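You operate a simulated robot arm through the tools that you are given. There is no shell and no other tool. Be economical: measure what you need, move in short steps, check, and stop when the job is done.

You run a simulated two-armed robot. Do the job below in one go: nothing can be reset, and whatever is moved stays where it is left.

TASK
Press the number three key two times. Push the small flap shut. Close the meter cover. Take the green cap and leave it on the side bench before the controller. Lift the meter lid open. Do these in any order.

It is judged by the outcome, as a careful person would: the job done as asked, and still so three seconds after it is handed in. It fails if anything else is knocked over, pushed out of place, dropped, spilled or broken. Lids that push on must go on centred and level and be pressed home; caps that screw on are set level and turned clockwise until they are tight.

THE ROBOT
Two 7-joint arms with fingered hands on one trunk, on a base that drives. Base frame: it is fixed to the floor where the robot stands at the start and does not move with it; the origin is under the middle of the robot, x ahead of it, y to its left, z up; the surface under the hand at the start is at about z = 800. Lengths are in mm, angles in degrees, forces in N, time in s.
The left shoulder is at the start at [30, 119, 1119], the right one opposite. With the tool pointing down near the work surface each hand reaches from about 100 to 740 mm from the robot's upright axis, wherever it stands, measured 20 degrees to its own side. Places, roughly: green cap (4x4x3 cm) [-1300, 1400, 900]; meter cover [-300, 7900, 1600]; meter lid [800, 7200, 1100]; number three key [500, -200, 1000]; side bench before the controller (34x20 cm) [460, -20, 800]; small flap [400, -200, 1100]. Payload 3.8 kg a hand.
Tool frame (each hand has its own): the origin (TCP) lies between the finger pads and is the grasp point; the fingertips stand 25 mm ahead of it; z points along the fingers, y is the line along which they close. Largest opening 88 mm; the body of the gripper starts 29 mm behind the TCP. The gripper is a hand of 4 fingers: y runs from the thumb to the fingers, the wrist lies at [-13, -106, -174] in the tool frame.
Orientation is that of the tool frame in the base frame, as a unit quaternion [x, y, z, w]. With the fingers straight down and the wrist toward the robot, the tool's x, y and z point along [0, 1, 0], [1, 0, 0] and [0, 0, -1] of the base frame.

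THE INTERFACE
- The arms move only by the tool step_arm. It takes "left_series", "right_series" or both (then of equal length, played together; a hand with none holds still); each is a list of rows, each an object (a shift or turn left out is 0) with "delta_pos": the shift along the tool's x, y, z in cm, a list of three; "turn": the turn, a rotation vector about the tool's x, y, z in degrees, a list of three. In form: [{"delta_pos": [dx, dy, dz], "turn": [rx, ry, rz]}, ...]. A call has 1 to 10 rows; each row is the pose to reach, as a shift and turn from the pose commanded when the call began, along the tool's axes at that moment. A row lasts 0.2 s, in which the tool goes at most 50 mm and 8.6 degrees; a call with a longer step from one row to the next is refused whole. Where a pose cannot be reached the arm comes as near as it can. A force on the tool above 40 N (or 10 N above the force at the start of the call, whichever is more), or a blocked arm, ends the call early, and 0.2 s more pass. In this call time passes only in rows, and 0.2 s behind the last. It gives the time, the measured TCP pose, the force on the tool (base axes), the opening and the grip force at its end, in the units of the frame above (readings bear some noise), with the torque about the TCP (base axes, N m) and any sound that the robot's microphone picked up.
- Cameras (640 x 400 px; columns grow to the right, rows downward): "scene" is now at [44.5, -32.4, 1655.3]; the picture's right is [-0.45, -0.89, 0.00], its down [-0.74, 0.37, -0.56] and it looks along [0.50, -0.25, -0.83] (base axes); focal length 247 px, centre (320, 200). "left" rides on the left gripper at [-64, -83, -98] in its tool frame; the picture's right is [-0.62, -0.37, 0.69], its down [0.71, -0.63, 0.30] and it looks along [0.32, 0.68, 0.65] (tool axes); focal length 265 px, centre (320, 200). "right" rides on the right gripper at [64, -83, -98] in its tool frame; the picture's right is [-0.62, 0.37, -0.69], its down [-0.71, -0.63, 0.30] and it looks along [-0.32, 0.68, 0.65] (tool axes); focal length 265 px, centre (320, 200). There is no depth. A picture from a camera that has moved, and an enlarged one, comes with that camera's place and axes in the base frame and with its lens.
- snapshot(camera): a new picture of that camera. The clock stands still meanwhile.
- raise_lower(by): slides the trunk up (or, below 0, down) by that many mm; the arms and the scene camera ride with it, the base frame stays. It gives what a move gives, with no picture.
- base_move(legs): drives the robot by 1 to 6 legs, each [ahead, left, turn to the left] in mm, mm and degrees, along the robot's own axes; the way and the turn of a leg run together, so that a leg with both is an arc; at most 1500 mm and 180 degrees a leg. The arms and the cameras ride along, it lands a little off, and it stops where it bumps. It gives what a move gives.
- move_fingers(index, middle, ring, thumb_bend, thumb_turn, hand): sets how far each is bent, from 0 (flat) to 1 (curled in); at 0.3 the hand is open as for a grip, at 0.7 the pads meet at the TCP. One left out holds its place. A second passes; each finger stops where it meets its share of the squeeze, and holds until it gets a number again. It is the only way to open and close the hand. It gives what a move gives, with no picture; readings hold the bend of each and the force on the fingers (four entries, about 0 where the hand has none), thumb and palm. thumb_turn goes from beside the hand (0) to across from the fingers (1), as for a grip.
- turn_head(pan, tilt): turns the head with the scene camera to pan (to the left, within 120 degrees either way) and tilt (down, from -29 to 69), counted from straight ahead of the robot. It gives what a move gives.
- enlarge(camera, box): a new picture of the part [left, top, right, bottom] of that camera's present view, enlarged. The clock stands still meanwhile.
- close_job(): hands the job in; it is judged then, once.

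Work in short steps. Places have to be worked out from the pictures, the camera data and where the tool is seen: move nearer, look again, correct. Check each grasp and each placing, and mend what went wrong. You have 165 turns and 138 pictures in all, those below and enlarged ones among them. Open the grippers and draw the arms clear of the work before you hand the job in, unless the task says otherwise; then end with one line.

The tools are called after "Emit:" as name(argument=value, ...) on one line, values as JSON. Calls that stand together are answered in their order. step_arm: Moves the arms, as the interface text tells. Its arguments: {"type":"object","properties":{"left_series":{"type":"array","items":{"type":"object","properties":{"delta_pos":{"type":"array","items":{"type":"number"}},"turn":{"type":"array","items":{"type":"number"}}}}},"right_series":{"type":"array","items":{"type":"object","properties":{"delta_pos":{"type":"array","items":{"type":"number"}},"turn":{"type":"array","items":{"type":"number"}}}}}},"required":[]} The other tools are called the same way: raise_lower (by) slides the trunk up or down; move_fingers (index, middle, ring, thumb_bend, thumb_turn, hand) moves the fingers one by one; base_move (legs) drives the base; turn_head (pan, tilt) turns the head that bears the scene camera; snapshot (camera) takes a picture; enlarge (camera, box) takes an enlarged picture of a part of a camera's view; close_job () hands the job in.

At the start:

```text
time_s: 0.0
left_position: [536.0, 22.0, 1207.6]
left_ee_rot: [0.707, 0.707, 0.0, 0.0]
left_force: [-0.4, -0.1, 0.2]
left_torque: [-0.01, -0.02, -0.01]
left_opening: 87.5
left_grip_force: 0.2
left_shape: jaw
left_bend: [0.3, 0.3, 0.3, 0.3, 0.98]
left_finger forces: [0.0, 0.1, 0.0, 0.0, 0.0, 0.0]
right_position: [438.3, -385.3, 1210.3]
right_ee_rot: [0.707, 0.708, 0.0, 0.0]
right_force: [-0.2, -0.7, -0.6]
right_torque: [0.01, -0.01, 0.0]
right_opening: 87.8
right_grip_force: 0.0
right_shape: jaw
right_bend: [0.3, 0.3, 0.3, 0.3, 0.98]
right_finger forces: [0.0, 0.0, 0.0, 0.0, 0.0, 0.0]
trunk travel left (down, up): [-275.0, 315.0]
robot x, y, heading: [1.3, -0.8, 0.0]
head pan, tilt: [-26.8, 56.1]
```

scene: 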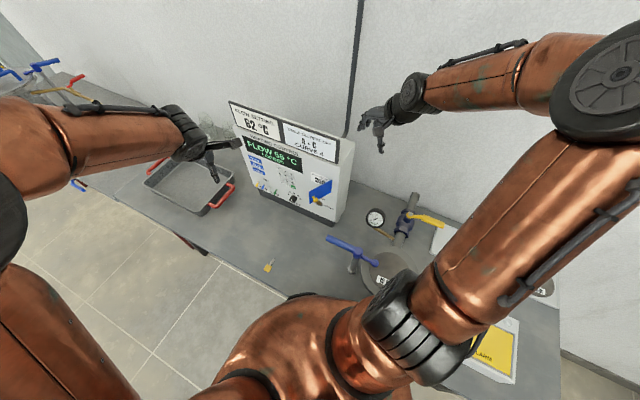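
right: 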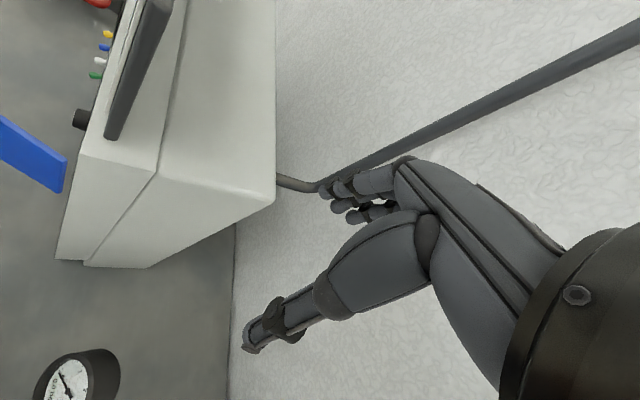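
left: 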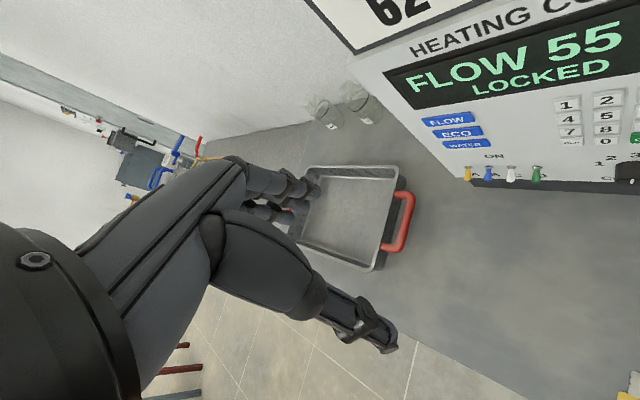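

The controller panel is ahead. I enlarge the scene view to read keys and the small flap.

Emit:
enlarge(camera="scene", box=[220, 90, 360, 230])

Emit:
enlarge(camera="left", box=[400, 0, 640, 200])

```text
2.86 times, centred on (290, 160) of scene
camera zoom: at [44.5, -32.4, 1655.3], right [-0.45, -0.89, 0.0], down [-0.74, 0.37, -0.56], along [0.5, -0.25, -0.83], focal length 706 px, centre (406, 314)
```

zoom: 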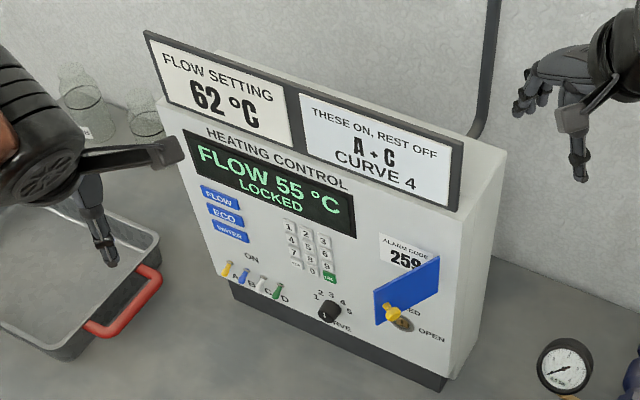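

```text
2.00 times, centred on (520, 100) of left
camera zoom: at [452.8, -42.3, 1306.2], right [-0.37, -0.62, -0.69], down [-0.63, 0.71, -0.3], along [0.68, 0.32, -0.65], focal length 531 px, centre (-80, 400)
```

zoom: 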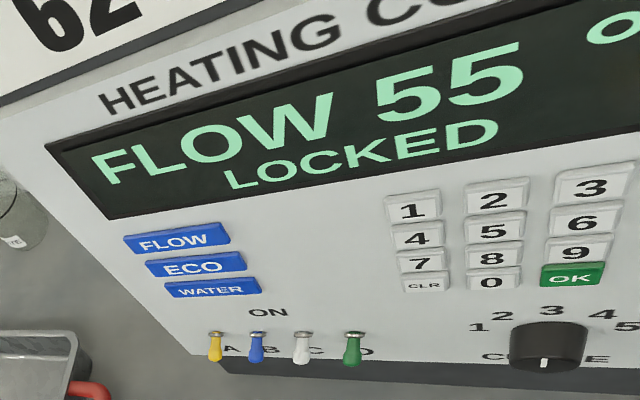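

Triangulating, key 3 is near (535,-175,1056); the panel and bench face roughly (-0.56, 0.83), i.e. turned about 55° to my right. I pull both hands back before turning.

Emit:
step_arm(left_series=[{"delta_pos": [1, -5, 0]}, {"delta_pos": [2, -10, 0]}, {"delta_pos": [4, -14, 0]}, {"delta_pos": [6, -18, 0]}, {"delta_pos": [8, -22, 0]}, {"delta_pos": [10, -25, 0]}], right_series=[{"delta_pos": [0, -4, 0]}, {"delta_pos": [0, -8, 0]}, {"delta_pos": [0, -12, 0]}, {"delta_pos": [0, -15, 0]}, {"delta_pos": [0, -17, 0]}, {"delta_pos": [0, -18, 0]}])

Emit:
turn_head(pan=-50, tilt=45)

Emit:
snapshot(camera="scene")

```text
refused: row 1 steps farther than a row can; nothing moved
```

```text
time_s: 0.9
left_position: [536.1, 22.1, 1207.4]
left_ee_rot: [0.707, 0.707, 0.001, 0.0]
left_force: [-0.2, -0.2, -0.4]
left_torque: [-0.02, 0.0, 0.01]
left_opening: 87.5
left_grip_force: 0.1
left_shape: jaw
left_bend: [0.3, 0.3, 0.3, 0.3, 0.98]
left_finger forces: [0.1, 0.1, 0.0, 0.0, 0.0, 0.0]
right_position: [437.7, -385.4, 1210.6]
right_ee_rot: [0.707, 0.707, 0.0, 0.001]
right_force: [0.0, 0.2, -0.6]
right_torque: [0.0, 0.01, 0.01]
right_opening: 87.5
right_grip_force: 0.0
right_shape: jaw
right_bend: [0.3, 0.3, 0.3, 0.3, 0.98]
right_finger forces: [0.1, 0.0, 0.1, 0.0, 0.0, 0.0]
trunk travel left (down, up): [-275.0, 315.0]
robot x, y, heading: [0.6, 1.8, -0.2]
head pan, tilt: [-50.0, 45.0]
```

```text
132 pictures are left
camera scene: at [33.5, -62.6, 1670.1], right [-0.77, -0.64, 0.0], down [-0.46, 0.54, -0.71], along [0.45, -0.54, -0.71], focal length 247 px, centre (320, 200)
```

scene: 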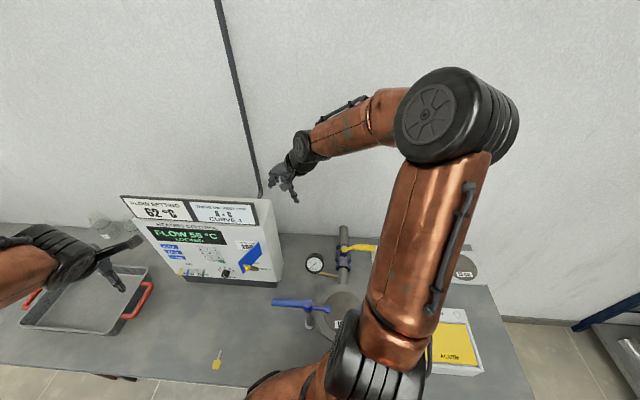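

The view confirms a bench running diagonal to me. Retrying the retraction with shorter rows.

Emit:
step_arm(left_series=[{"delta_pos": [1, -4, 0]}, {"delta_pos": [2, -8, 0]}, {"delta_pos": [4, -12, 0]}, {"delta_pos": [6, -16, 0]}, {"delta_pos": [8, -20, 0]}, {"delta_pos": [10, -24, 0]}], right_series=[{"delta_pos": [0, -4, 0]}, {"delta_pos": [0, -8, 0]}, {"delta_pos": [0, -12, 0]}, {"delta_pos": [0, -15, 0]}, {"delta_pos": [0, -17, 0]}, {"delta_pos": [0, -18, 0]}])

```text
time_s: 2.3
left_position: [331.5, 114.0, 1232.7]
left_ee_rot: [0.707, 0.707, -0.001, 0.0]
left_force: [-0.9, 0.7, -0.4]
left_torque: [-0.01, -0.02, 0.01]
left_opening: 87.9
left_grip_force: 0.1
left_shape: jaw
left_bend: [0.3, 0.3, 0.3, 0.3, 0.98]
left_finger forces: [0.0, 0.0, 0.0, 0.1, 0.0, 0.1]
left hand out of reach, approached as far as the arm can: row 5, 6
right_position: [255.7, -384.8, 1210.3]
right_ee_rot: [0.706, 0.708, 0.001, 0.0]
right_force: [0.3, 0.8, -1.1]
right_torque: [0.02, 0.01, 0.04]
right_opening: 87.9
right_grip_force: 0.0
right_shape: jaw
right_bend: [0.3, 0.3, 0.3, 0.3, 0.98]
right_finger forces: [0.1, 0.1, 0.1, 0.0, 0.0, 0.0]
trunk travel left (down, up): [-275.0, 315.0]
robot x, y, heading: [-2.9, 3.9, -0.1]
head pan, tilt: [-50.0, 45.0]
```

Hands are tucked in (radius < 470). I turn right ~54° to face the bench, then shift back and left to stand opposite the panel.

Emit:
base_move(legs=[[-150, 0, 0], [0, 0, -54], [0, 420, 0]])

Emit:
turn_head(pan=0, tilt=40)

Emit:
snapshot(camera="scene")

```text
time_s: 8.3
left_position: [474.6, 35.8, 1232.1]
left_ee_rot: [0.953, 0.304, -0.001, 0.0]
left_force: [0.0, 0.2, 0.0]
left_torque: [0.03, 0.0, -0.02]
left_opening: 87.4
left_grip_force: 0.0
left_shape: jaw
left_bend: [0.3, 0.3, 0.3, 0.3, 0.98]
left_finger forces: [0.0, 0.1, 0.0, 0.0, 0.0, 0.0]
right_position: [23.1, -189.4, 1210.6]
right_ee_rot: [0.953, 0.304, 0.0, -0.001]
right_force: [-0.3, -0.1, 1.0]
right_torque: [-0.02, 0.02, 0.01]
right_opening: 87.7
right_grip_force: 0.0
right_shape: jaw
right_bend: [0.3, 0.3, 0.3, 0.3, 0.98]
right_finger forces: [0.0, 0.0, 0.1, 0.0, 0.1, 0.1]
trunk travel left (down, up): [-275.0, 315.0]
robot x, y, heading: [189.0, 242.8, -54.9]
head pan, tilt: [-50.0, 45.0]
```

```text
time_s: 9.5
left_position: [474.2, 35.8, 1232.0]
left_ee_rot: [0.953, 0.304, 0.0, -0.002]
left_force: [-0.6, 0.0, 0.2]
left_torque: [-0.01, 0.0, 0.01]
left_opening: 87.8
left_grip_force: 0.1
left_shape: jaw
left_bend: [0.3, 0.3, 0.3, 0.3, 0.98]
left_finger forces: [0.1, 0.0, 0.0, 0.0, 0.0, 0.1]
right_position: [24.0, -188.9, 1208.6]
right_ee_rot: [0.952, 0.305, 0.0, 0.001]
right_force: [0.3, 0.6, -0.4]
right_torque: [0.0, 0.0, 0.01]
right_opening: 87.6
right_grip_force: 0.1
right_shape: jaw
right_bend: [0.3, 0.3, 0.3, 0.3, 0.98]
right_finger forces: [0.1, 0.0, 0.1, 0.0, 0.0, 0.0]
trunk travel left (down, up): [-275.0, 315.0]
robot x, y, heading: [193.9, 242.8, -54.6]
head pan, tilt: [0.0, 40.0]
```

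```text
131 pictures are left
camera scene: at [228.0, 189.2, 1677.3], right [-0.82, -0.58, 0.0], down [-0.37, 0.52, -0.77], along [0.44, -0.62, -0.64], focal length 247 px, centre (320, 200)
```

scene: 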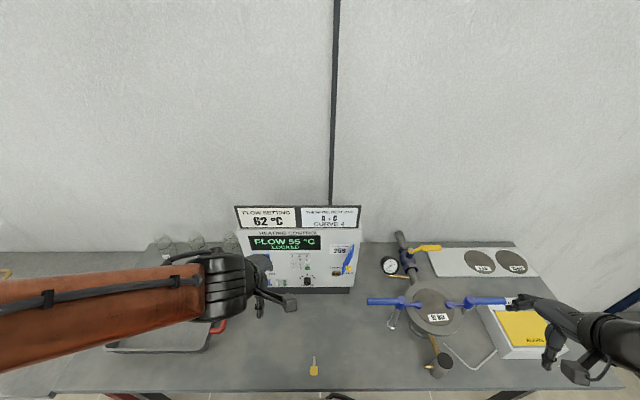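

Emit:
enlarge(camera="scene", box=[230, 200, 370, 300])

```text
4.00 times, centred on (300, 250) of scene
camera zoom: at [228.0, 189.2, 1677.3], right [-0.82, -0.58, 0.0], down [-0.37, 0.52, -0.77], along [0.44, -0.62, -0.64], focal length 989 px, centre (400, 0)
```

zoom: 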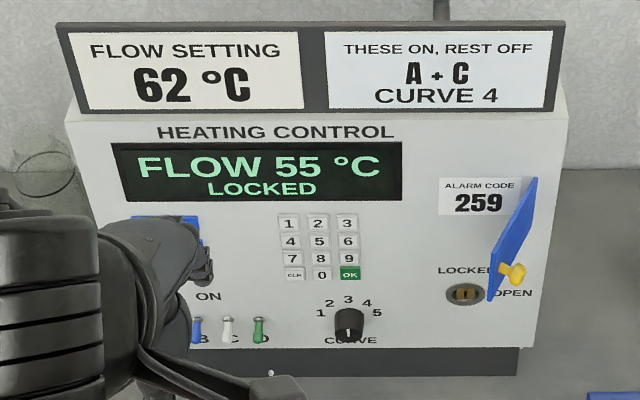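

The flap's hinge side isn't clear yet. I check the left-hand camera, which is in front of the panel.

Emit:
snapshot(camera="left")

Emit:
snapshot(camera="right")

```text
129 pictures are left
camera left: at [374.0, 66.2, 1332.2], right [-0.72, -0.06, -0.69], down [0.22, 0.93, -0.3], along [0.66, -0.37, -0.66], focal length 265 px, centre (320, 200)
```

left: 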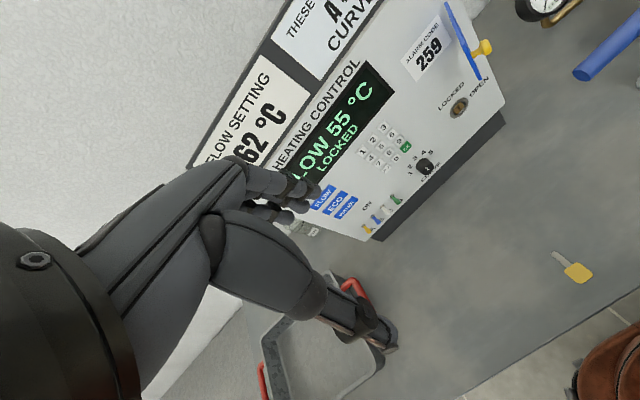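

```text
128 pictures are left
camera right: at [27.5, -83.2, 1309.2], right [-0.29, -0.66, 0.69], down [-0.95, 0.1, -0.3], along [0.13, -0.74, -0.65], focal length 265 px, centre (320, 200)
```

right: 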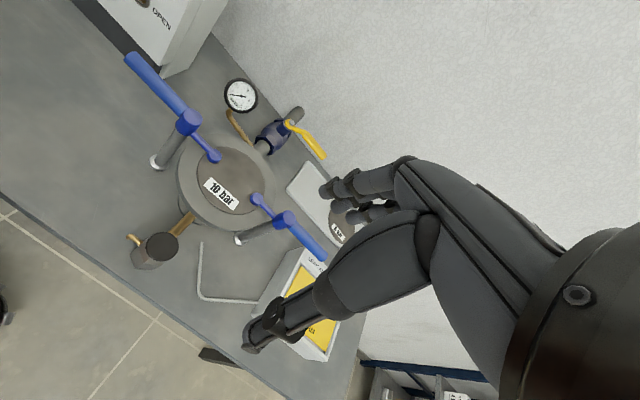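

Flap geometry worked out: hinge vertical on its right edge (ahead 540, left -105 in robot frame), free edge ~57° open, knob at base (400,-195,1077). I'll use the right thumb as a probe: curl right fingers, and turn the right hand to point ahead, moving left hand aside.

Emit:
step_arm(right_series=[{"delta_pos": [0, 2, 0], "turn": [-8.5, 0, 0]}, {"delta_pos": [0, 4, 0], "turn": [-17, 0, 0]}, {"delta_pos": [1, 6, 0], "turn": [-25.5, 0, 0]}, {"delta_pos": [2, 8, 0], "turn": [-34, 0, 0]}, {"delta_pos": [3, 10, 0], "turn": [-42.5, 0, 0]}, {"delta_pos": [4, 12, 0], "turn": [-51, 0, 0]}, {"delta_pos": [5, 13, 0], "turn": [-59.5, 0, 0]}, {"delta_pos": [6, 14, 0], "turn": [-68, 0, 0]}, {"delta_pos": [7, 15, 0], "turn": [-76.5, 0, 0]}, {"delta_pos": [8, 15, 0], "turn": [-85, 0, 0]}], left_series=[{"delta_pos": [2, 0, 0]}, {"delta_pos": [4, 0, 0]}, {"delta_pos": [6, 0, 0]}, {"delta_pos": [8, 0, 0]}, {"delta_pos": [10, 0, 0]}, {"delta_pos": [12, 0, 0]}, {"delta_pos": [14, 0, 0]}, {"delta_pos": [16, 0, 0]}, {"delta_pos": [18, 0, 0]}, {"delta_pos": [20, 0, 0]}])

Emit:
move_fingers(hand="right", index=1, middle=1, ring=1)

Emit:
snapshot(camera="scene")

Emit:
snapshot(camera="right")

```text
time_s: 11.7
left_position: [636.4, 151.5, 1234.6]
left_ee_rot: [0.953, 0.304, 0.0, -0.002]
left_force: [0.3, -0.6, -0.3]
left_torque: [-0.03, 0.04, 0.03]
left_opening: 87.9
left_grip_force: 0.1
left_shape: jaw
left_bend: [0.3, 0.3, 0.3, 0.3, 0.98]
left_finger forces: [0.0, 0.0, 0.0, 0.0, 0.1, 0.0]
left hand out of reach, approached as far as the arm can: row 1, 2, 3, 4
right_position: [176.8, -348.4, 1281.7]
right_ee_rot: [0.706, 0.226, 0.208, 0.638]
right_force: [0.0, 0.6, -0.3]
right_torque: [-0.03, 0.01, 0.03]
right_opening: 87.8
right_grip_force: 0.0
right_shape: jaw
right_bend: [0.3, 0.3, 0.3, 0.3, 0.98]
right_finger forces: [0.0, 0.0, 0.0, 0.0, 0.0, 0.0]
right hand out of reach, approached as far as the arm can: row 4, 5, 6, 7, 8, 9, 10
trunk travel left (down, up): [-275.0, 315.0]
robot x, y, heading: [190.9, 240.6, -54.6]
head pan, tilt: [0.0, 40.0]
```

```text
time_s: 12.7
left_position: [636.5, 150.9, 1231.7]
left_ee_rot: [0.953, 0.304, 0.0, -0.001]
left_force: [0.3, 0.6, -0.2]
left_torque: [0.01, -0.01, -0.01]
left_opening: 87.7
left_grip_force: 0.1
left_shape: jaw
left_bend: [0.3, 0.3, 0.3, 0.3, 0.98]
left_finger forces: [0.0, 0.1, 0.1, 0.0, 0.0, 0.1]
right_position: [177.4, -347.4, 1281.3]
right_ee_rot: [0.707, 0.225, 0.207, 0.638]
right_force: [0.4, -0.3, 0.5]
right_torque: [-0.01, 0.01, -0.03]
right_opening: 52.6
right_grip_force: 0.0
right_shape: fingers
right_bend: [1.0, 1.0, 1.0, 0.3, 0.98]
right_finger forces: [0.0, 0.0, 0.1, 0.0, 0.0, 0.1]
trunk travel left (down, up): [-275.0, 315.0]
robot x, y, heading: [188.8, 240.2, -54.7]
head pan, tilt: [0.0, 40.0]
```

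```text
127 pictures are left
camera scene: at [228.1, 189.1, 1677.3], right [-0.82, -0.58, 0.0], down [-0.37, 0.52, -0.77], along [0.44, -0.62, -0.64], focal length 247 px, centre (320, 200)
```

scene: 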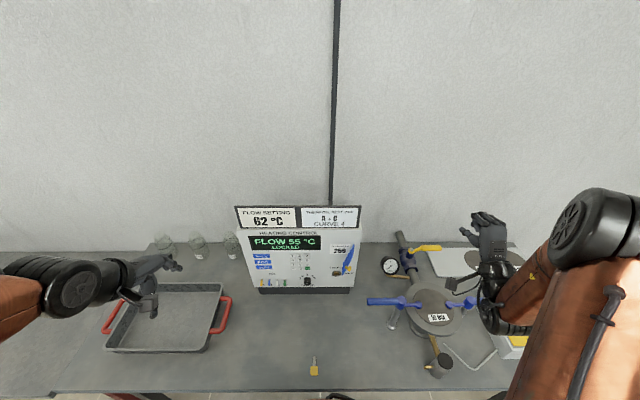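

```text
126 pictures are left
camera right: at [167.4, -221.2, 1210.5], right [-0.89, 0.17, 0.43], down [-0.44, -0.61, -0.66], along [0.15, -0.78, 0.61], focal length 265 px, centre (320, 200)
```

right: 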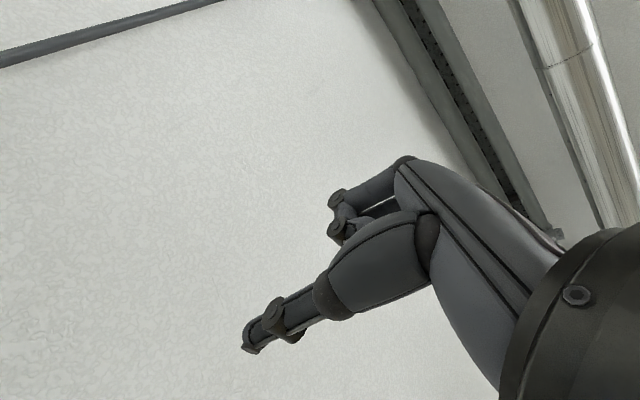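

The arm is too folded at this distance (hand pushed out to ahead 472, z 1282), so I back the base off 100 mm.

Emit:
base_move(legs=[[-110, 0, 0]])

Emit:
step_arm(right_series=[{"delta_pos": [0, -2, 0]}, {"delta_pos": [0, -4, 0]}, {"delta_pos": [0, -6, 0]}, {"delta_pos": [0, -8, 0]}])

```text
time_s: 13.8
left_position: [572.3, 240.9, 1234.1]
left_ee_rot: [0.953, 0.302, 0.0, -0.001]
left_force: [-0.2, 0.3, -0.6]
left_torque: [0.0, 0.0, -0.02]
left_opening: 87.9
left_grip_force: 0.1
left_shape: jaw
left_bend: [0.3, 0.3, 0.3, 0.3, 0.98]
left_finger forces: [0.0, 0.1, 0.0, 0.1, 0.0, 0.1]
right_position: [112.8, -256.5, 1282.1]
right_ee_rot: [0.707, 0.224, 0.206, 0.638]
right_force: [0.0, 0.6, -0.2]
right_torque: [-0.01, 0.02, 0.02]
right_opening: 52.7
right_grip_force: 0.0
right_shape: fingers
right_bend: [1.0, 1.0, 1.0, 0.3, 0.98]
right_finger forces: [0.0, 0.0, 0.0, 0.1, 0.0, 0.1]
trunk travel left (down, up): [-275.0, 315.0]
robot x, y, heading: [126.6, 330.7, -54.5]
head pan, tilt: [0.0, 40.0]
```

```text
time_s: 14.8
left_position: [572.0, 238.6, 1233.1]
left_ee_rot: [0.953, 0.302, 0.0, -0.001]
left_force: [0.2, 0.5, -0.1]
left_torque: [0.0, -0.01, -0.01]
left_opening: 88.0
left_grip_force: 0.0
left_shape: jaw
left_bend: [0.3, 0.3, 0.3, 0.3, 0.98]
left_finger forces: [0.0, 0.0, 0.0, 0.1, 0.1, 0.1]
right_position: [110.0, -295.5, 1226.2]
right_ee_rot: [0.709, 0.225, 0.207, 0.636]
right_force: [0.7, 0.1, 0.2]
right_torque: [0.01, 0.04, 0.0]
right_opening: 52.8
right_grip_force: 0.2
right_shape: fingers
right_bend: [1.0, 1.0, 1.0, 0.3, 0.98]
right_finger forces: [0.0, 0.1, 0.1, 0.1, 0.1, 0.0]
right hand out of reach, approached as far as the arm can: row 1, 2, 3, 4
trunk travel left (down, up): [-275.0, 315.0]
robot x, y, heading: [125.7, 333.7, -55.2]
head pan, tilt: [0.0, 40.0]
```

Hand now at ahead 505, left -373. I move it to a pre-contact spot right of the flap (thumb tip about ahead 600, left -160, z 1090), levelling it.

Emit:
step_arm(right_series=[{"delta_pos": [3.5, 0, 1.4], "turn": [-1, 0, 0]}, {"delta_pos": [7, -1, 2.8], "turn": [-2, 0, 0]}, {"delta_pos": [10.5, -3, 4.2], "turn": [-3, 0, 0]}, {"delta_pos": [14, -5, 5.6], "turn": [-4, 0, 0]}, {"delta_pos": [17.5, -6.5, 7], "turn": [-5, 0, 0]}, {"delta_pos": [20, -7.6, 8.0], "turn": [-5, 0, 0]}])

Emit:
enlarge(camera="scene", box=[240, 160, 460, 300])

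```text
time_s: 16.2
left_position: [573.6, 239.1, 1233.7]
left_ee_rot: [0.953, 0.302, -0.001, -0.001]
left_force: [-0.6, -0.2, -1.0]
left_torque: [-0.04, 0.01, 0.0]
left_opening: 87.6
left_grip_force: 0.1
left_shape: jaw
left_bend: [0.3, 0.3, 0.3, 0.3, 0.98]
left_finger forces: [0.0, 0.1, 0.1, 0.1, 0.0, 0.0]
right_position: [249.7, -314.0, 1159.5]
right_ee_rot: [0.674, 0.234, 0.241, 0.658]
right_force: [0.3, 0.1, 0.3]
right_torque: [0.03, 0.01, 0.02]
right_opening: 52.7
right_grip_force: 0.1
right_shape: fingers
right_bend: [1.0, 1.0, 1.0, 0.3, 0.98]
right_finger forces: [0.1, 0.0, 0.1, 0.0, 0.0, 0.1]
right hand out of reach, approached as far as the arm can: row 1, 2, 3, 4, 5, 6
trunk travel left (down, up): [-275.0, 315.0]
robot x, y, heading: [128.4, 329.2, -54.9]
head pan, tilt: [0.0, 40.0]
```

```text
2.86 times, centred on (350, 230) of scene
camera zoom: at [165.5, 277.8, 1677.3], right [-0.82, -0.58, 0.0], down [-0.37, 0.53, -0.77], along [0.44, -0.63, -0.64], focal length 706 px, centre (234, 114)
```

zoom: 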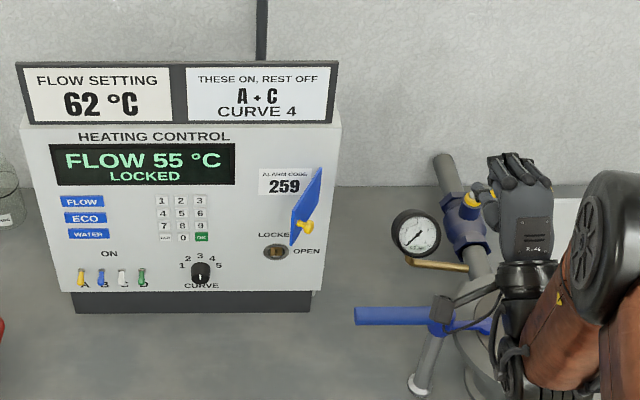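

Hand is level at ahead 597, left -270. I continue left and see whether reach permits.

Emit:
step_arm(right_series=[{"delta_pos": [3, 0, 0]}, {"delta_pos": [6, 0, 0]}, {"delta_pos": [8, 0, 0]}])

```text
time_s: 17.1
left_position: [573.3, 240.5, 1232.8]
left_ee_rot: [0.953, 0.302, -0.001, -0.002]
left_force: [-0.7, -0.1, -0.3]
left_torque: [0.0, 0.03, -0.03]
left_opening: 87.9
left_grip_force: 0.0
left_shape: jaw
left_bend: [0.3, 0.3, 0.3, 0.3, 0.98]
left_finger forces: [0.0, 0.0, 0.0, 0.0, 0.0, 0.0]
right_position: [270.1, -301.7, 1167.9]
right_ee_rot: [0.671, 0.244, 0.257, 0.651]
right_force: [0.0, 0.7, -0.7]
right_torque: [0.04, -0.01, 0.02]
right_opening: 52.6
right_grip_force: 0.1
right_shape: fingers
right_bend: [1.0, 1.0, 1.0, 0.3, 0.98]
right_finger forces: [0.0, 0.1, 0.1, 0.0, 0.0, 0.0]
right hand out of reach, approached as far as the arm can: row 1, 2, 3
trunk travel left (down, up): [-275.0, 315.0]
robot x, y, heading: [122.2, 333.5, -54.9]
head pan, tilt: [0.0, 40.0]
```

Leftward reach is limited for this wrist pose, so I move the hand right again and shift the base left 220 mm instead.

Emit:
step_arm(right_series=[{"delta_pos": [-4, 0, 0]}, {"delta_pos": [-8, 0, 0]}, {"delta_pos": [-12, 0, 0]}, {"delta_pos": [-16, 0, 0]}, {"delta_pos": [-20, 0, 0]}])

Emit:
base_move(legs=[[0, 200, 0]])

Emit:
enlarge(camera="scene", box=[300, 160, 520, 300])

```text
time_s: 18.2
left_position: [572.5, 240.6, 1234.1]
left_ee_rot: [0.953, 0.303, 0.0, -0.001]
left_force: [0.6, 0.1, 1.2]
left_torque: [-0.02, 0.0, 0.0]
left_opening: 87.7
left_grip_force: 0.1
left_shape: jaw
left_bend: [0.3, 0.3, 0.3, 0.3, 0.98]
left_finger forces: [0.0, 0.1, 0.0, 0.1, 0.1, 0.0]
right_position: [115.5, -430.3, 1164.8]
right_ee_rot: [0.674, 0.233, 0.242, 0.658]
right_force: [0.3, -0.6, -0.8]
right_torque: [-0.05, -0.03, 0.02]
right_opening: 52.7
right_grip_force: 0.1
right_shape: fingers
right_bend: [1.0, 1.0, 1.0, 0.3, 0.98]
right_finger forces: [0.0, 0.1, 0.0, 0.0, 0.0, 0.1]
trunk travel left (down, up): [-275.0, 315.0]
robot x, y, heading: [125.3, 333.3, -54.7]
head pan, tilt: [0.0, 40.0]
```

```text
time_s: 19.9
left_position: [740.0, 356.9, 1234.3]
left_ee_rot: [0.953, 0.303, -0.001, -0.002]
left_force: [-1.0, -0.5, 0.4]
left_torque: [-0.02, -0.01, -0.02]
left_opening: 87.8
left_grip_force: 0.0
left_shape: jaw
left_bend: [0.3, 0.3, 0.3, 0.3, 0.98]
left_finger forces: [0.0, 0.1, 0.0, 0.0, 0.0, 0.1]
right_position: [283.1, -310.2, 1164.1]
right_ee_rot: [0.674, 0.234, 0.241, 0.658]
right_force: [0.0, 0.4, -0.7]
right_torque: [0.01, -0.02, 0.0]
right_opening: 52.8
right_grip_force: 0.0
right_shape: fingers
right_bend: [1.0, 1.0, 1.0, 0.3, 0.98]
right_finger forces: [0.0, 0.1, 0.1, 0.0, 0.0, 0.1]
trunk travel left (down, up): [-275.0, 315.0]
robot x, y, heading: [293.5, 449.8, -54.8]
head pan, tilt: [0.0, 40.0]
```

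```text
2.86 times, centred on (410, 230) of scene
camera zoom: at [331.9, 396.4, 1677.3], right [-0.82, -0.58, 0.0], down [-0.37, 0.52, -0.77], along [0.44, -0.63, -0.64], focal length 706 px, centre (63, 114)
```

zoom: 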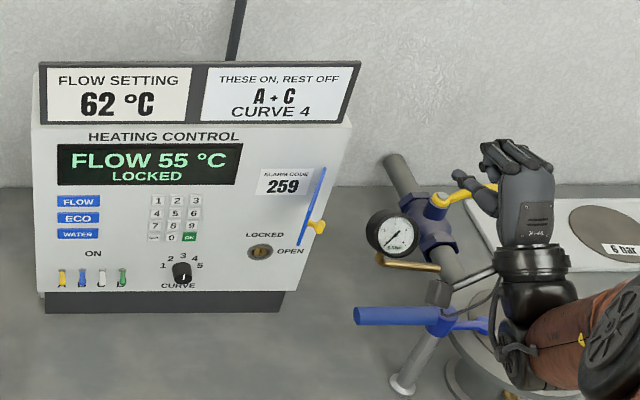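

Thumb tip is at about tool (-9,-60,35), i.e. left -455, ahead 650, z 1105 in the robot frame; the flap's free edge is at left -270, ahead 596. I move the tip to just right of the flap.

Emit:
step_arm(right_series=[{"delta_pos": [0, 0, -3]}, {"delta_pos": [4, -1, -3]}, {"delta_pos": [8, -1.9, -3]}, {"delta_pos": [11, -1.9, -3]}])

Emit:
enlarge(camera="scene", box=[340, 180, 480, 280])

Emit:
snapshot(camera="right")

```text
time_s: 20.9
left_position: [740.0, 358.0, 1234.0]
left_ee_rot: [0.953, 0.303, 0.0, -0.002]
left_force: [0.2, -0.4, -0.1]
left_torque: [-0.01, 0.0, 0.0]
left_opening: 87.6
left_grip_force: 0.0
left_shape: jaw
left_bend: [0.3, 0.3, 0.3, 0.3, 0.98]
left_finger forces: [0.0, 0.0, 0.1, 0.1, 0.0, 0.0]
right_position: [349.1, -218.8, 1147.7]
right_ee_rot: [0.673, 0.234, 0.241, 0.659]
right_force: [0.4, -0.4, -0.6]
right_torque: [-0.02, -0.03, 0.0]
right_opening: 52.5
right_grip_force: 0.1
right_shape: fingers
right_bend: [1.0, 1.0, 1.0, 0.3, 0.98]
right_finger forces: [0.0, 0.0, 0.0, 0.0, 0.0, 0.0]
trunk travel left (down, up): [-275.0, 315.0]
robot x, y, heading: [293.5, 448.8, -54.7]
head pan, tilt: [0.0, 40.0]
```

```text
4.00 times, centred on (410, 230) of scene
camera zoom: at [331.5, 396.3, 1677.4], right [-0.82, -0.58, 0.0], down [-0.37, 0.52, -0.77], along [0.44, -0.63, -0.64], focal length 989 px, centre (-40, 80)
```

zoom: 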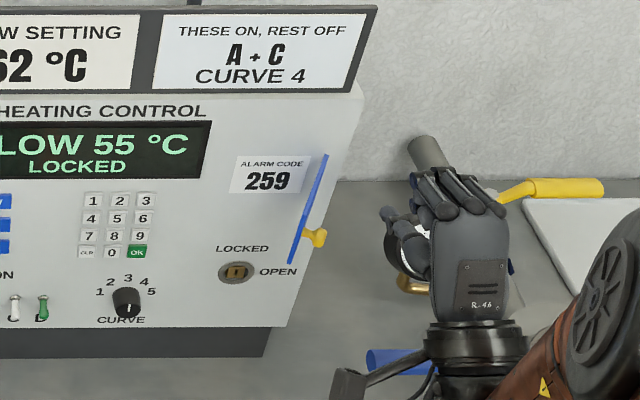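

```text
122 pictures are left
camera right: at [336.6, -99.0, 1067.9], right [-0.92, 0.14, 0.37], down [-0.36, -0.67, -0.65], along [0.16, -0.73, 0.67], focal length 265 px, centre (320, 200)
```

right: 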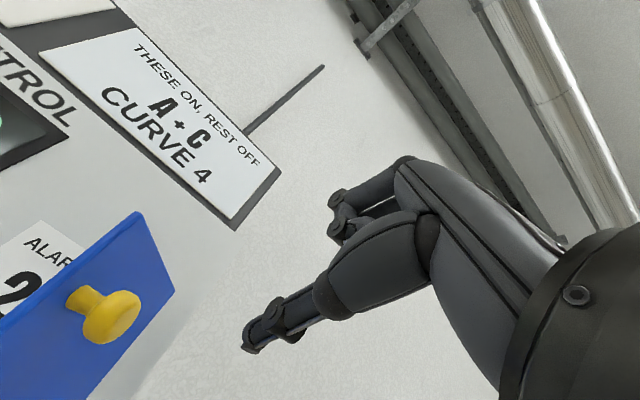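

Tip (ahead 612, left -347, z 1088) is right of the flap with free gap. I sweep left to contact, then along the closing arc to press it shut.

Emit:
step_arm(right_series=[{"delta_pos": [3, 0, 0.2]}, {"delta_pos": [5.9, 0, 0.4]}, {"delta_pos": [7.0, 0, 1.0]}, {"delta_pos": [7.6, 0, 1.6]}, {"delta_pos": [8.0, 0, 2.3]}, {"delta_pos": [8.3, 0, 3.0]}])

Emit:
enlarge(camera="scene", box=[340, 180, 480, 280])

Emit:
snapshot(camera="right")

```text
time_s: 22.3
left_position: [739.8, 357.5, 1232.8]
left_ee_rot: [0.953, 0.304, -0.001, -0.002]
left_force: [-0.3, 0.1, 0.5]
left_torque: [0.0, -0.02, 0.02]
left_opening: 87.9
left_grip_force: 0.1
left_shape: jaw
left_bend: [0.3, 0.3, 0.3, 0.3, 0.98]
left_finger forces: [0.0, 0.1, 0.0, 0.1, 0.0, 0.1]
right_position: [420.7, -196.7, 1149.6]
right_ee_rot: [0.673, 0.235, 0.244, 0.657]
right_force: [-0.6, -0.2, 0.1]
right_torque: [-0.01, 0.03, -0.02]
right_opening: 52.7
right_grip_force: 0.1
right_shape: fingers
right_bend: [1.0, 1.0, 1.0, 0.3, 0.98]
right_finger forces: [0.1, 0.1, 0.1, 0.0, 0.1, 0.0]
right hand out of reach, approached as far as the arm can: row 1, 2, 3, 4, 5, 6
trunk travel left (down, up): [-275.0, 315.0]
robot x, y, heading: [291.2, 452.2, -54.8]
head pan, tilt: [0.0, 40.0]
```

```text
4.00 times, centred on (410, 230) of scene
camera zoom: at [331.0, 395.7, 1677.3], right [-0.82, -0.58, 0.0], down [-0.37, 0.52, -0.77], along [0.44, -0.63, -0.64], focal length 989 px, centre (-40, 80)
```

zoom: 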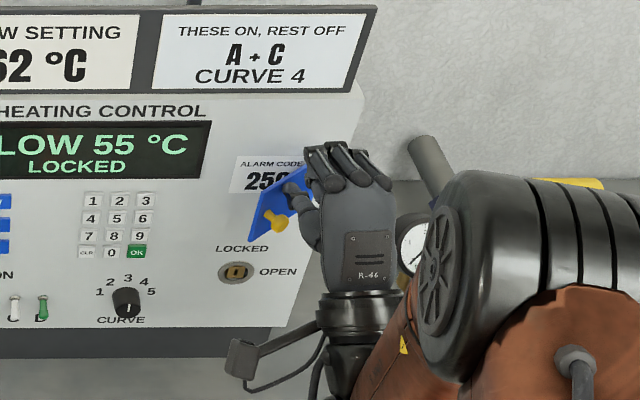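

```text
120 pictures are left
camera right: at [407.4, -76.2, 1071.2], right [-0.92, 0.13, 0.37], down [-0.35, -0.67, -0.65], along [0.17, -0.73, 0.67], focal length 265 px, centre (320, 200)
```

right: 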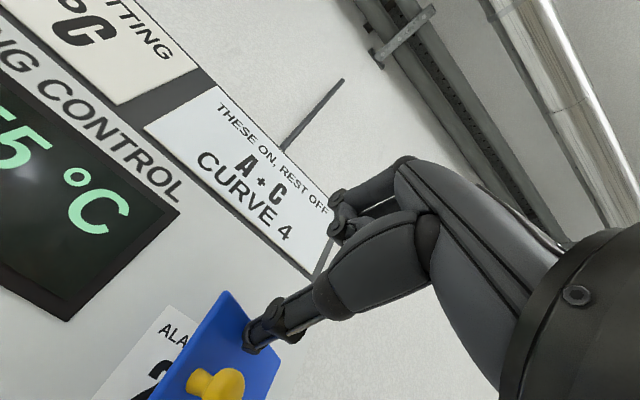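

The thumb is on the flap's outer face and the flap is about half shut. I push further inward.

Emit:
step_arm(right_series=[{"delta_pos": [0.3, 0, 1]}, {"delta_pos": [0.6, 0, 2]}, {"delta_pos": [0.8, 0, 3]}])

Emit:
enlarge(camera="scene", box=[340, 180, 480, 280])

Emit:
snapshot(camera="right")

```text
time_s: 23.1
left_position: [738.1, 357.1, 1233.4]
left_ee_rot: [0.953, 0.304, -0.001, -0.002]
left_force: [-0.7, -0.3, 0.1]
left_torque: [0.02, 0.0, 0.0]
left_opening: 87.7
left_grip_force: 0.0
left_shape: jaw
left_bend: [0.3, 0.3, 0.3, 0.3, 0.98]
left_finger forces: [0.1, 0.1, 0.1, 0.1, 0.0, 0.0]
right_position: [438.5, -220.3, 1150.7]
right_ee_rot: [0.673, 0.236, 0.245, 0.656]
right_force: [1.0, 0.0, -0.4]
right_torque: [-0.02, 0.0, 0.01]
right_opening: 52.8
right_grip_force: 0.6
right_shape: fingers
right_bend: [1.0, 1.0, 1.0, 0.3, 0.98]
right_finger forces: [0.0, 0.0, 0.0, 0.0, 0.1, 0.0]
right hand out of reach, approached as far as the arm can: row 1, 2, 3
trunk travel left (down, up): [-275.0, 315.0]
robot x, y, heading: [293.3, 447.1, -54.8]
head pan, tilt: [0.0, 40.0]
```

```text
4.00 times, centred on (410, 230) of scene
camera zoom: at [330.9, 395.5, 1677.3], right [-0.82, -0.58, 0.0], down [-0.37, 0.53, -0.77], along [0.44, -0.63, -0.64], focal length 989 px, centre (-40, 80)
```

zoom: 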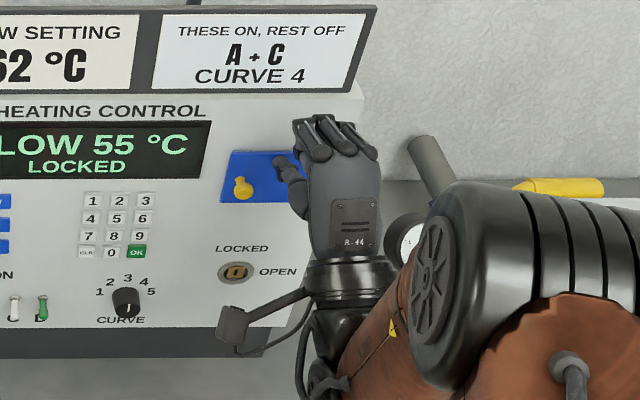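

```text
118 pictures are left
camera right: at [425.1, -100.2, 1071.7], right [-0.92, 0.13, 0.37], down [-0.35, -0.67, -0.65], along [0.17, -0.73, 0.67], focal length 265 px, centre (320, 200)
```

right: 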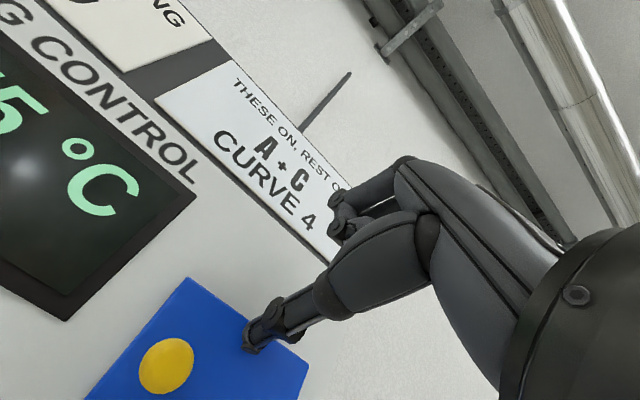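

Flap lies nearly flat over the label. One more inward press until a force is felt.

Emit:
step_arm(right_series=[{"delta_pos": [0, 0, 0.7]}, {"delta_pos": [0, 0, 1.4]}, {"delta_pos": [0, 0, 2]}])

Emit:
enlarge(camera="scene", box=[340, 180, 480, 280])

```text
time_s: 23.8
left_position: [735.8, 362.4, 1235.0]
left_ee_rot: [0.954, 0.301, 0.0, 0.001]
left_force: [0.2, -0.2, 1.5]
left_torque: [0.01, 0.01, 0.0]
left_opening: 87.6
left_grip_force: 0.0
left_shape: jaw
left_bend: [0.3, 0.3, 0.3, 0.3, 0.98]
left_finger forces: [0.0, 0.0, 0.0, 0.0, 0.0, 0.0]
right_position: [440.8, -227.8, 1156.0]
right_ee_rot: [0.669, 0.233, 0.246, 0.661]
right_force: [-19.0, 28.5, 10.4]
right_torque: [1.56, 1.02, 0.14]
right_opening: 56.3
right_grip_force: 17.5
right_shape: fingers
right_bend: [1.0, 1.0, 1.0, 0.2, 0.96]
right_finger forces: [0.0, 0.0, 0.0, 0.0, 34.9, 0.1]
trunk travel left (down, up): [-275.0, 315.0]
robot x, y, heading: [288.9, 448.5, -55.1]
head pan, tilt: [0.0, 40.0]
stopped in row 3 (right hand): the force on the tool passed its limit at 44 N (the readings are from after the stop); the commanded pose is now the measured one
```

```text
4.00 times, centred on (410, 230) of scene
camera zoom: at [326.0, 403.3, 1677.8], right [-0.82, -0.57, 0.0], down [-0.37, 0.52, -0.77], along [0.44, -0.63, -0.64], focal length 989 px, centre (-40, 80)
```

zoom: 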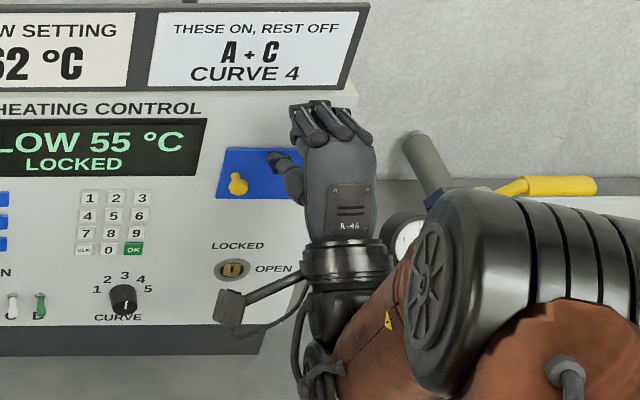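

The flap is shut and flush (34 N felt on the thumb). I back off, then shift the base left ~130 mm to bring the thumb before key 3 (base ≈ 534,-172,1056).

Emit:
step_arm(right_series=[{"delta_pos": [-0.5, 0, -3]}, {"delta_pos": [-2, 0, -6]}, {"delta_pos": [-4, -2, -8]}, {"delta_pos": [-5, -4, -8]}])

Emit:
base_move(legs=[[0, 140, 0]])

Emit:
enlarge(camera="scene", box=[370, 180, 510, 280])

Emit:
snapshot(camera="right")

```text
time_s: 24.8
left_position: [738.2, 358.3, 1233.4]
left_ee_rot: [0.953, 0.303, -0.001, -0.001]
left_force: [-0.5, 0.3, -1.0]
left_torque: [-0.03, -0.01, -0.01]
left_opening: 87.6
left_grip_force: 0.1
left_shape: jaw
left_bend: [0.3, 0.3, 0.3, 0.3, 0.98]
left_finger forces: [0.1, 0.0, 0.1, 0.0, 0.0, 0.0]
right_position: [357.8, -216.2, 1114.1]
right_ee_rot: [0.672, 0.235, 0.246, 0.657]
right_force: [0.1, -0.4, -0.6]
right_torque: [0.01, -0.01, 0.01]
right_opening: 52.9
right_grip_force: 0.0
right_shape: fingers
right_bend: [1.0, 1.0, 1.0, 0.3, 0.97]
right_finger forces: [0.0, 0.0, 0.0, 0.1, 0.0, 0.0]
right hand out of reach, approached as far as the arm can: row 2, 3, 4
trunk travel left (down, up): [-275.0, 315.0]
robot x, y, heading: [291.4, 454.0, -54.7]
head pan, tilt: [0.0, 40.0]
```

```text
time_s: 26.1
left_position: [851.2, 436.3, 1234.0]
left_ee_rot: [0.954, 0.301, 0.0, -0.002]
left_force: [-0.4, 0.0, -0.5]
left_torque: [0.0, 0.0, 0.01]
left_opening: 87.8
left_grip_force: 0.1
left_shape: jaw
left_bend: [0.3, 0.3, 0.3, 0.3, 0.98]
left_finger forces: [0.0, 0.0, 0.0, 0.0, 0.0, 0.1]
right_position: [472.1, -136.5, 1114.7]
right_ee_rot: [0.673, 0.235, 0.245, 0.657]
right_force: [0.2, 0.4, -0.2]
right_torque: [-0.02, 0.0, -0.03]
right_opening: 52.9
right_grip_force: 0.0
right_shape: fingers
right_bend: [1.0, 1.0, 1.0, 0.3, 0.97]
right_finger forces: [0.0, 0.0, 0.0, 0.1, 0.1, 0.0]
trunk travel left (down, up): [-275.0, 315.0]
robot x, y, heading: [403.7, 529.6, -54.8]
head pan, tilt: [0.0, 40.0]
```

```text
4.00 times, centred on (440, 230) of scene
camera zoom: at [444.3, 476.3, 1677.3], right [-0.82, -0.58, 0.0], down [-0.37, 0.53, -0.77], along [0.44, -0.63, -0.64], focal length 989 px, centre (-160, 80)
```

zoom: 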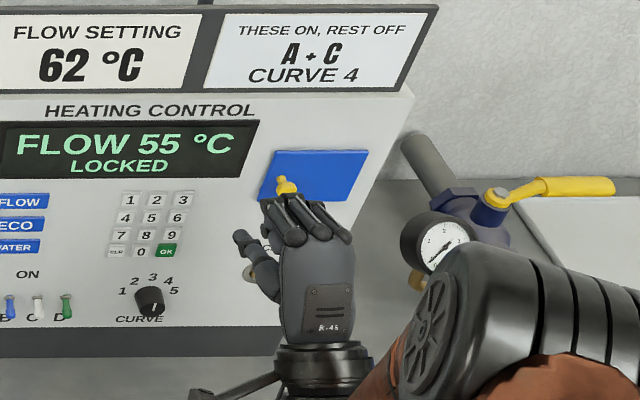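

```text
115 pictures are left
camera right: at [458.8, -17.1, 1035.0], right [-0.92, 0.13, 0.37], down [-0.35, -0.67, -0.65], along [0.16, -0.73, 0.67], focal length 265 px, centre (320, 200)
```

right: 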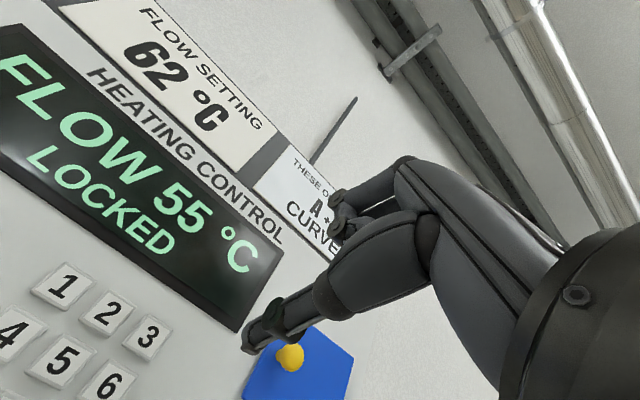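

Triangulated: key 3 at (538,-176,1052), thumb tip at (485,-154,1061). I move the tip to ~15 mm in front of the key.

Emit:
step_arm(right_series=[{"delta_pos": [1.4, -0.5, 0.5]}, {"delta_pos": [2.8, -0.9, 2]}, {"delta_pos": [2.8, -0.9, 3.4]}])

Emit:
enlarge(camera="scene", box=[370, 190, 470, 260])

Emit:
enlarge(camera="right", box=[100, 240, 360, 400])

```text
time_s: 26.9
left_position: [850.8, 435.3, 1234.2]
left_ee_rot: [0.953, 0.302, -0.001, -0.001]
left_force: [0.2, -0.3, -0.4]
left_torque: [-0.04, 0.01, 0.04]
left_opening: 87.9
left_grip_force: 0.2
left_shape: jaw
left_bend: [0.3, 0.3, 0.3, 0.3, 0.98]
left_finger forces: [0.0, 0.0, 0.1, 0.1, 0.1, 0.0]
right_position: [514.9, -146.8, 1104.2]
right_ee_rot: [0.673, 0.235, 0.246, 0.657]
right_force: [-0.4, 0.9, -0.8]
right_torque: [0.03, 0.01, -0.02]
right_opening: 53.0
right_grip_force: 0.1
right_shape: fingers
right_bend: [1.0, 1.0, 1.0, 0.3, 0.97]
right_finger forces: [0.0, 0.0, 0.0, 0.0, 0.0, 0.1]
trunk travel left (down, up): [-275.0, 315.0]
robot x, y, heading: [406.7, 525.4, -54.8]
head pan, tilt: [0.0, 40.0]
```

```text
5.71 times, centred on (420, 225) of scene
camera zoom: at [442.4, 474.9, 1677.3], right [-0.82, -0.58, 0.0], down [-0.37, 0.53, -0.77], along [0.44, -0.63, -0.64], focal length 1412 px, centre (-251, 57)
```

zoom: 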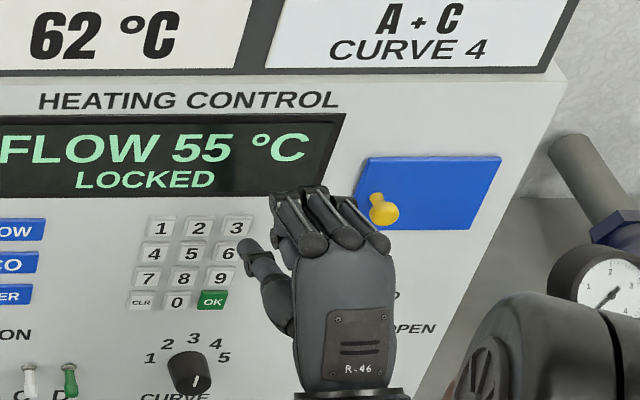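

```text
2.46 times, centred on (230, 320) of right
camera zoom: at [501.6, -26.1, 1026.6], right [-0.92, 0.13, 0.37], down [-0.35, -0.67, -0.65], along [0.16, -0.73, 0.67], focal length 653 px, centre (542, -95)
```

zoom: 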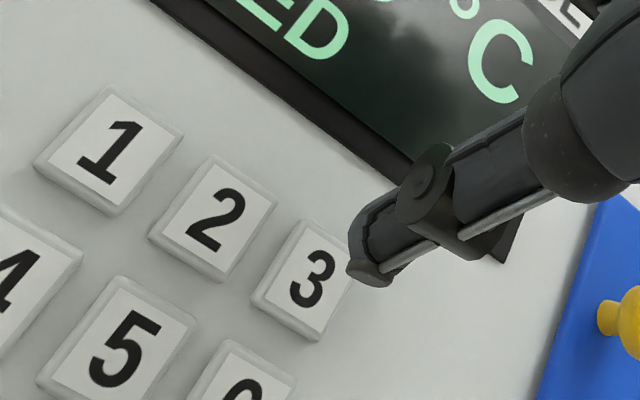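

Both views project the tip landing on the centre of key 3. I press forward ~21 mm and retract, watching sound and force.

Emit:
step_arm(right_series=[{"delta_pos": [0.05, 0, 1.0]}, {"delta_pos": [0.05, 0, 1.5]}, {"delta_pos": [0.05, 0, 1.8]}, {"delta_pos": [0.05, 0, 2.0]}])

Emit:
enlarge(camera="scene", box=[370, 190, 470, 260])

```text
time_s: 27.9
left_position: [850.6, 436.0, 1234.3]
left_ee_rot: [0.954, 0.301, -0.001, -0.002]
left_force: [-0.4, 0.3, -0.8]
left_torque: [0.01, -0.02, -0.02]
left_opening: 87.6
left_grip_force: 0.0
left_shape: jaw
left_bend: [0.3, 0.3, 0.3, 0.3, 0.98]
left_finger forces: [0.0, 0.1, 0.0, 0.1, 0.0, 0.0]
right_position: [527.3, -160.6, 1104.8]
right_ee_rot: [0.673, 0.235, 0.246, 0.657]
right_force: [-1.0, 0.7, 0.4]
right_torque: [0.01, 0.02, -0.02]
right_opening: 53.1
right_grip_force: 0.0
right_shape: fingers
right_bend: [1.0, 1.0, 1.0, 0.3, 0.97]
right_finger forces: [0.0, 0.0, 0.0, 0.0, 0.7, 0.1]
trunk travel left (down, up): [-275.0, 315.0]
robot x, y, heading: [410.1, 526.5, -55.1]
head pan, tilt: [0.0, 40.0]
```

```text
5.71 times, centred on (420, 225) of scene
camera zoom: at [442.9, 475.7, 1677.4], right [-0.82, -0.58, 0.0], down [-0.37, 0.53, -0.77], along [0.44, -0.63, -0.64], focal length 1412 px, centre (-251, 57)
```

zoom: 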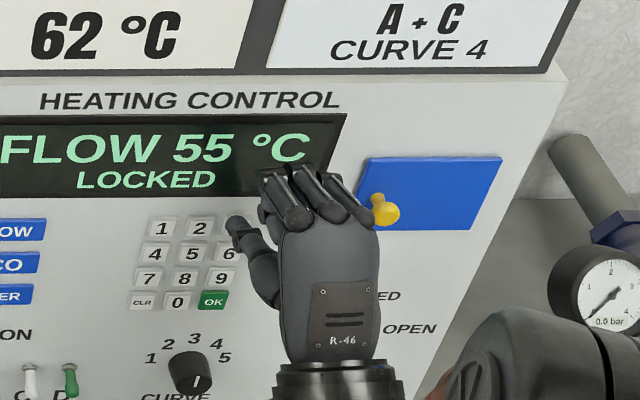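

Just touching (0.7 N on thumb), no click yet. I advance a few more mm.

Emit:
step_arm(right_series=[{"delta_pos": [0, 0, 0.2]}, {"delta_pos": [0, 0, 0.4]}])

```text
time_s: 28.5
left_position: [850.6, 437.2, 1233.4]
left_ee_rot: [0.954, 0.301, 0.0, -0.001]
left_force: [0.0, 0.7, 1.6]
left_torque: [0.0, -0.01, -0.01]
left_opening: 87.7
left_grip_force: 0.1
left_shape: jaw
left_bend: [0.3, 0.3, 0.3, 0.3, 0.98]
left_finger forces: [0.0, 0.0, 0.1, 0.0, 0.0, 0.0]
right_position: [529.4, -161.7, 1104.0]
right_ee_rot: [0.672, 0.235, 0.246, 0.657]
right_force: [-2.3, 3.2, 0.9]
right_torque: [0.13, 0.14, 0.03]
right_opening: 53.2
right_grip_force: 2.5
right_shape: fingers
right_bend: [1.0, 1.0, 1.0, 0.29, 0.97]
right_finger forces: [0.1, 0.0, 0.0, 0.0, 4.4, 0.1]
trunk travel left (down, up): [-275.0, 315.0]
robot x, y, heading: [405.9, 530.0, -54.9]
head pan, tilt: [0.0, 40.0]
heard: click
```

Click heard with 4.4 N: first press made. I retract ~2 cm to release, then check.

Emit:
step_arm(right_series=[{"delta_pos": [0, 0, -0.8]}, {"delta_pos": [0, 0, -1.8]}])

Emit:
enlarge(camera="scene", box=[370, 190, 470, 260])

```text
time_s: 29.1
left_position: [851.5, 436.9, 1233.8]
left_ee_rot: [0.953, 0.301, 0.0, -0.002]
left_force: [-0.2, -0.1, 0.2]
left_torque: [0.0, 0.0, 0.0]
left_opening: 87.6
left_grip_force: 0.1
left_shape: jaw
left_bend: [0.3, 0.3, 0.3, 0.3, 0.98]
left_finger forces: [0.1, 0.0, 0.0, 0.0, 0.0, 0.0]
right_position: [518.2, -150.5, 1104.9]
right_ee_rot: [0.672, 0.235, 0.245, 0.658]
right_force: [-0.1, -0.3, -0.7]
right_torque: [0.01, 0.01, 0.01]
right_opening: 53.1
right_grip_force: 0.1
right_shape: fingers
right_bend: [1.0, 1.0, 1.0, 0.3, 0.97]
right_finger forces: [0.1, 0.0, 0.0, 0.0, 0.0, 0.0]
trunk travel left (down, up): [-275.0, 315.0]
robot x, y, heading: [401.4, 530.0, -54.9]
head pan, tilt: [0.0, 40.0]
```

```text
5.71 times, centred on (420, 225) of scene
camera zoom: at [442.9, 475.9, 1677.4], right [-0.82, -0.58, 0.0], down [-0.37, 0.53, -0.77], along [0.44, -0.63, -0.64], focal length 1412 px, centre (-251, 57)
```

zoom: 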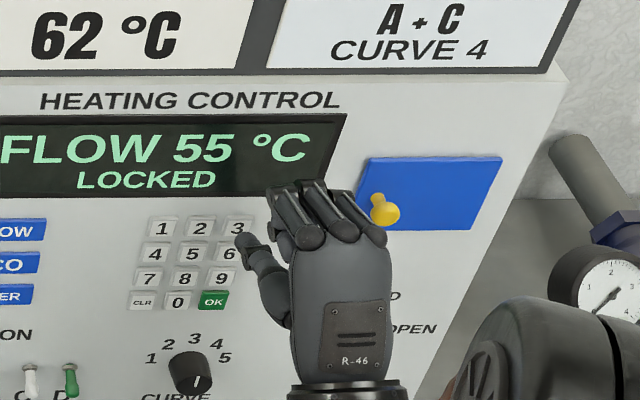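

Released. Second press: same advance, then out.

Emit:
step_arm(right_series=[{"delta_pos": [0, 0, 0.9]}, {"delta_pos": [0, 0, 1.4]}, {"delta_pos": [0, 0, 1.7]}, {"delta_pos": [0, 0, 1.85]}])

```text
time_s: 30.1
left_position: [851.8, 436.8, 1233.3]
left_ee_rot: [0.954, 0.301, 0.0, -0.001]
left_force: [0.3, -0.5, 0.2]
left_torque: [0.01, 0.04, 0.02]
left_opening: 87.5
left_grip_force: 0.1
left_shape: jaw
left_bend: [0.3, 0.3, 0.3, 0.3, 0.98]
left_finger forces: [0.1, 0.0, 0.1, 0.0, 0.1, 0.0]
right_position: [530.2, -162.8, 1103.9]
right_ee_rot: [0.673, 0.234, 0.245, 0.657]
right_force: [-3.0, 4.5, 0.5]
right_torque: [0.17, 0.14, -0.01]
right_opening: 53.3
right_grip_force: 2.4
right_shape: fingers
right_bend: [1.0, 1.0, 1.0, 0.29, 0.98]
right_finger forces: [0.0, 0.0, 0.0, 0.1, 4.6, 0.0]
trunk travel left (down, up): [-275.0, 315.0]
robot x, y, heading: [402.2, 530.7, -54.6]
head pan, tilt: [0.0, 40.0]
heard: click
```

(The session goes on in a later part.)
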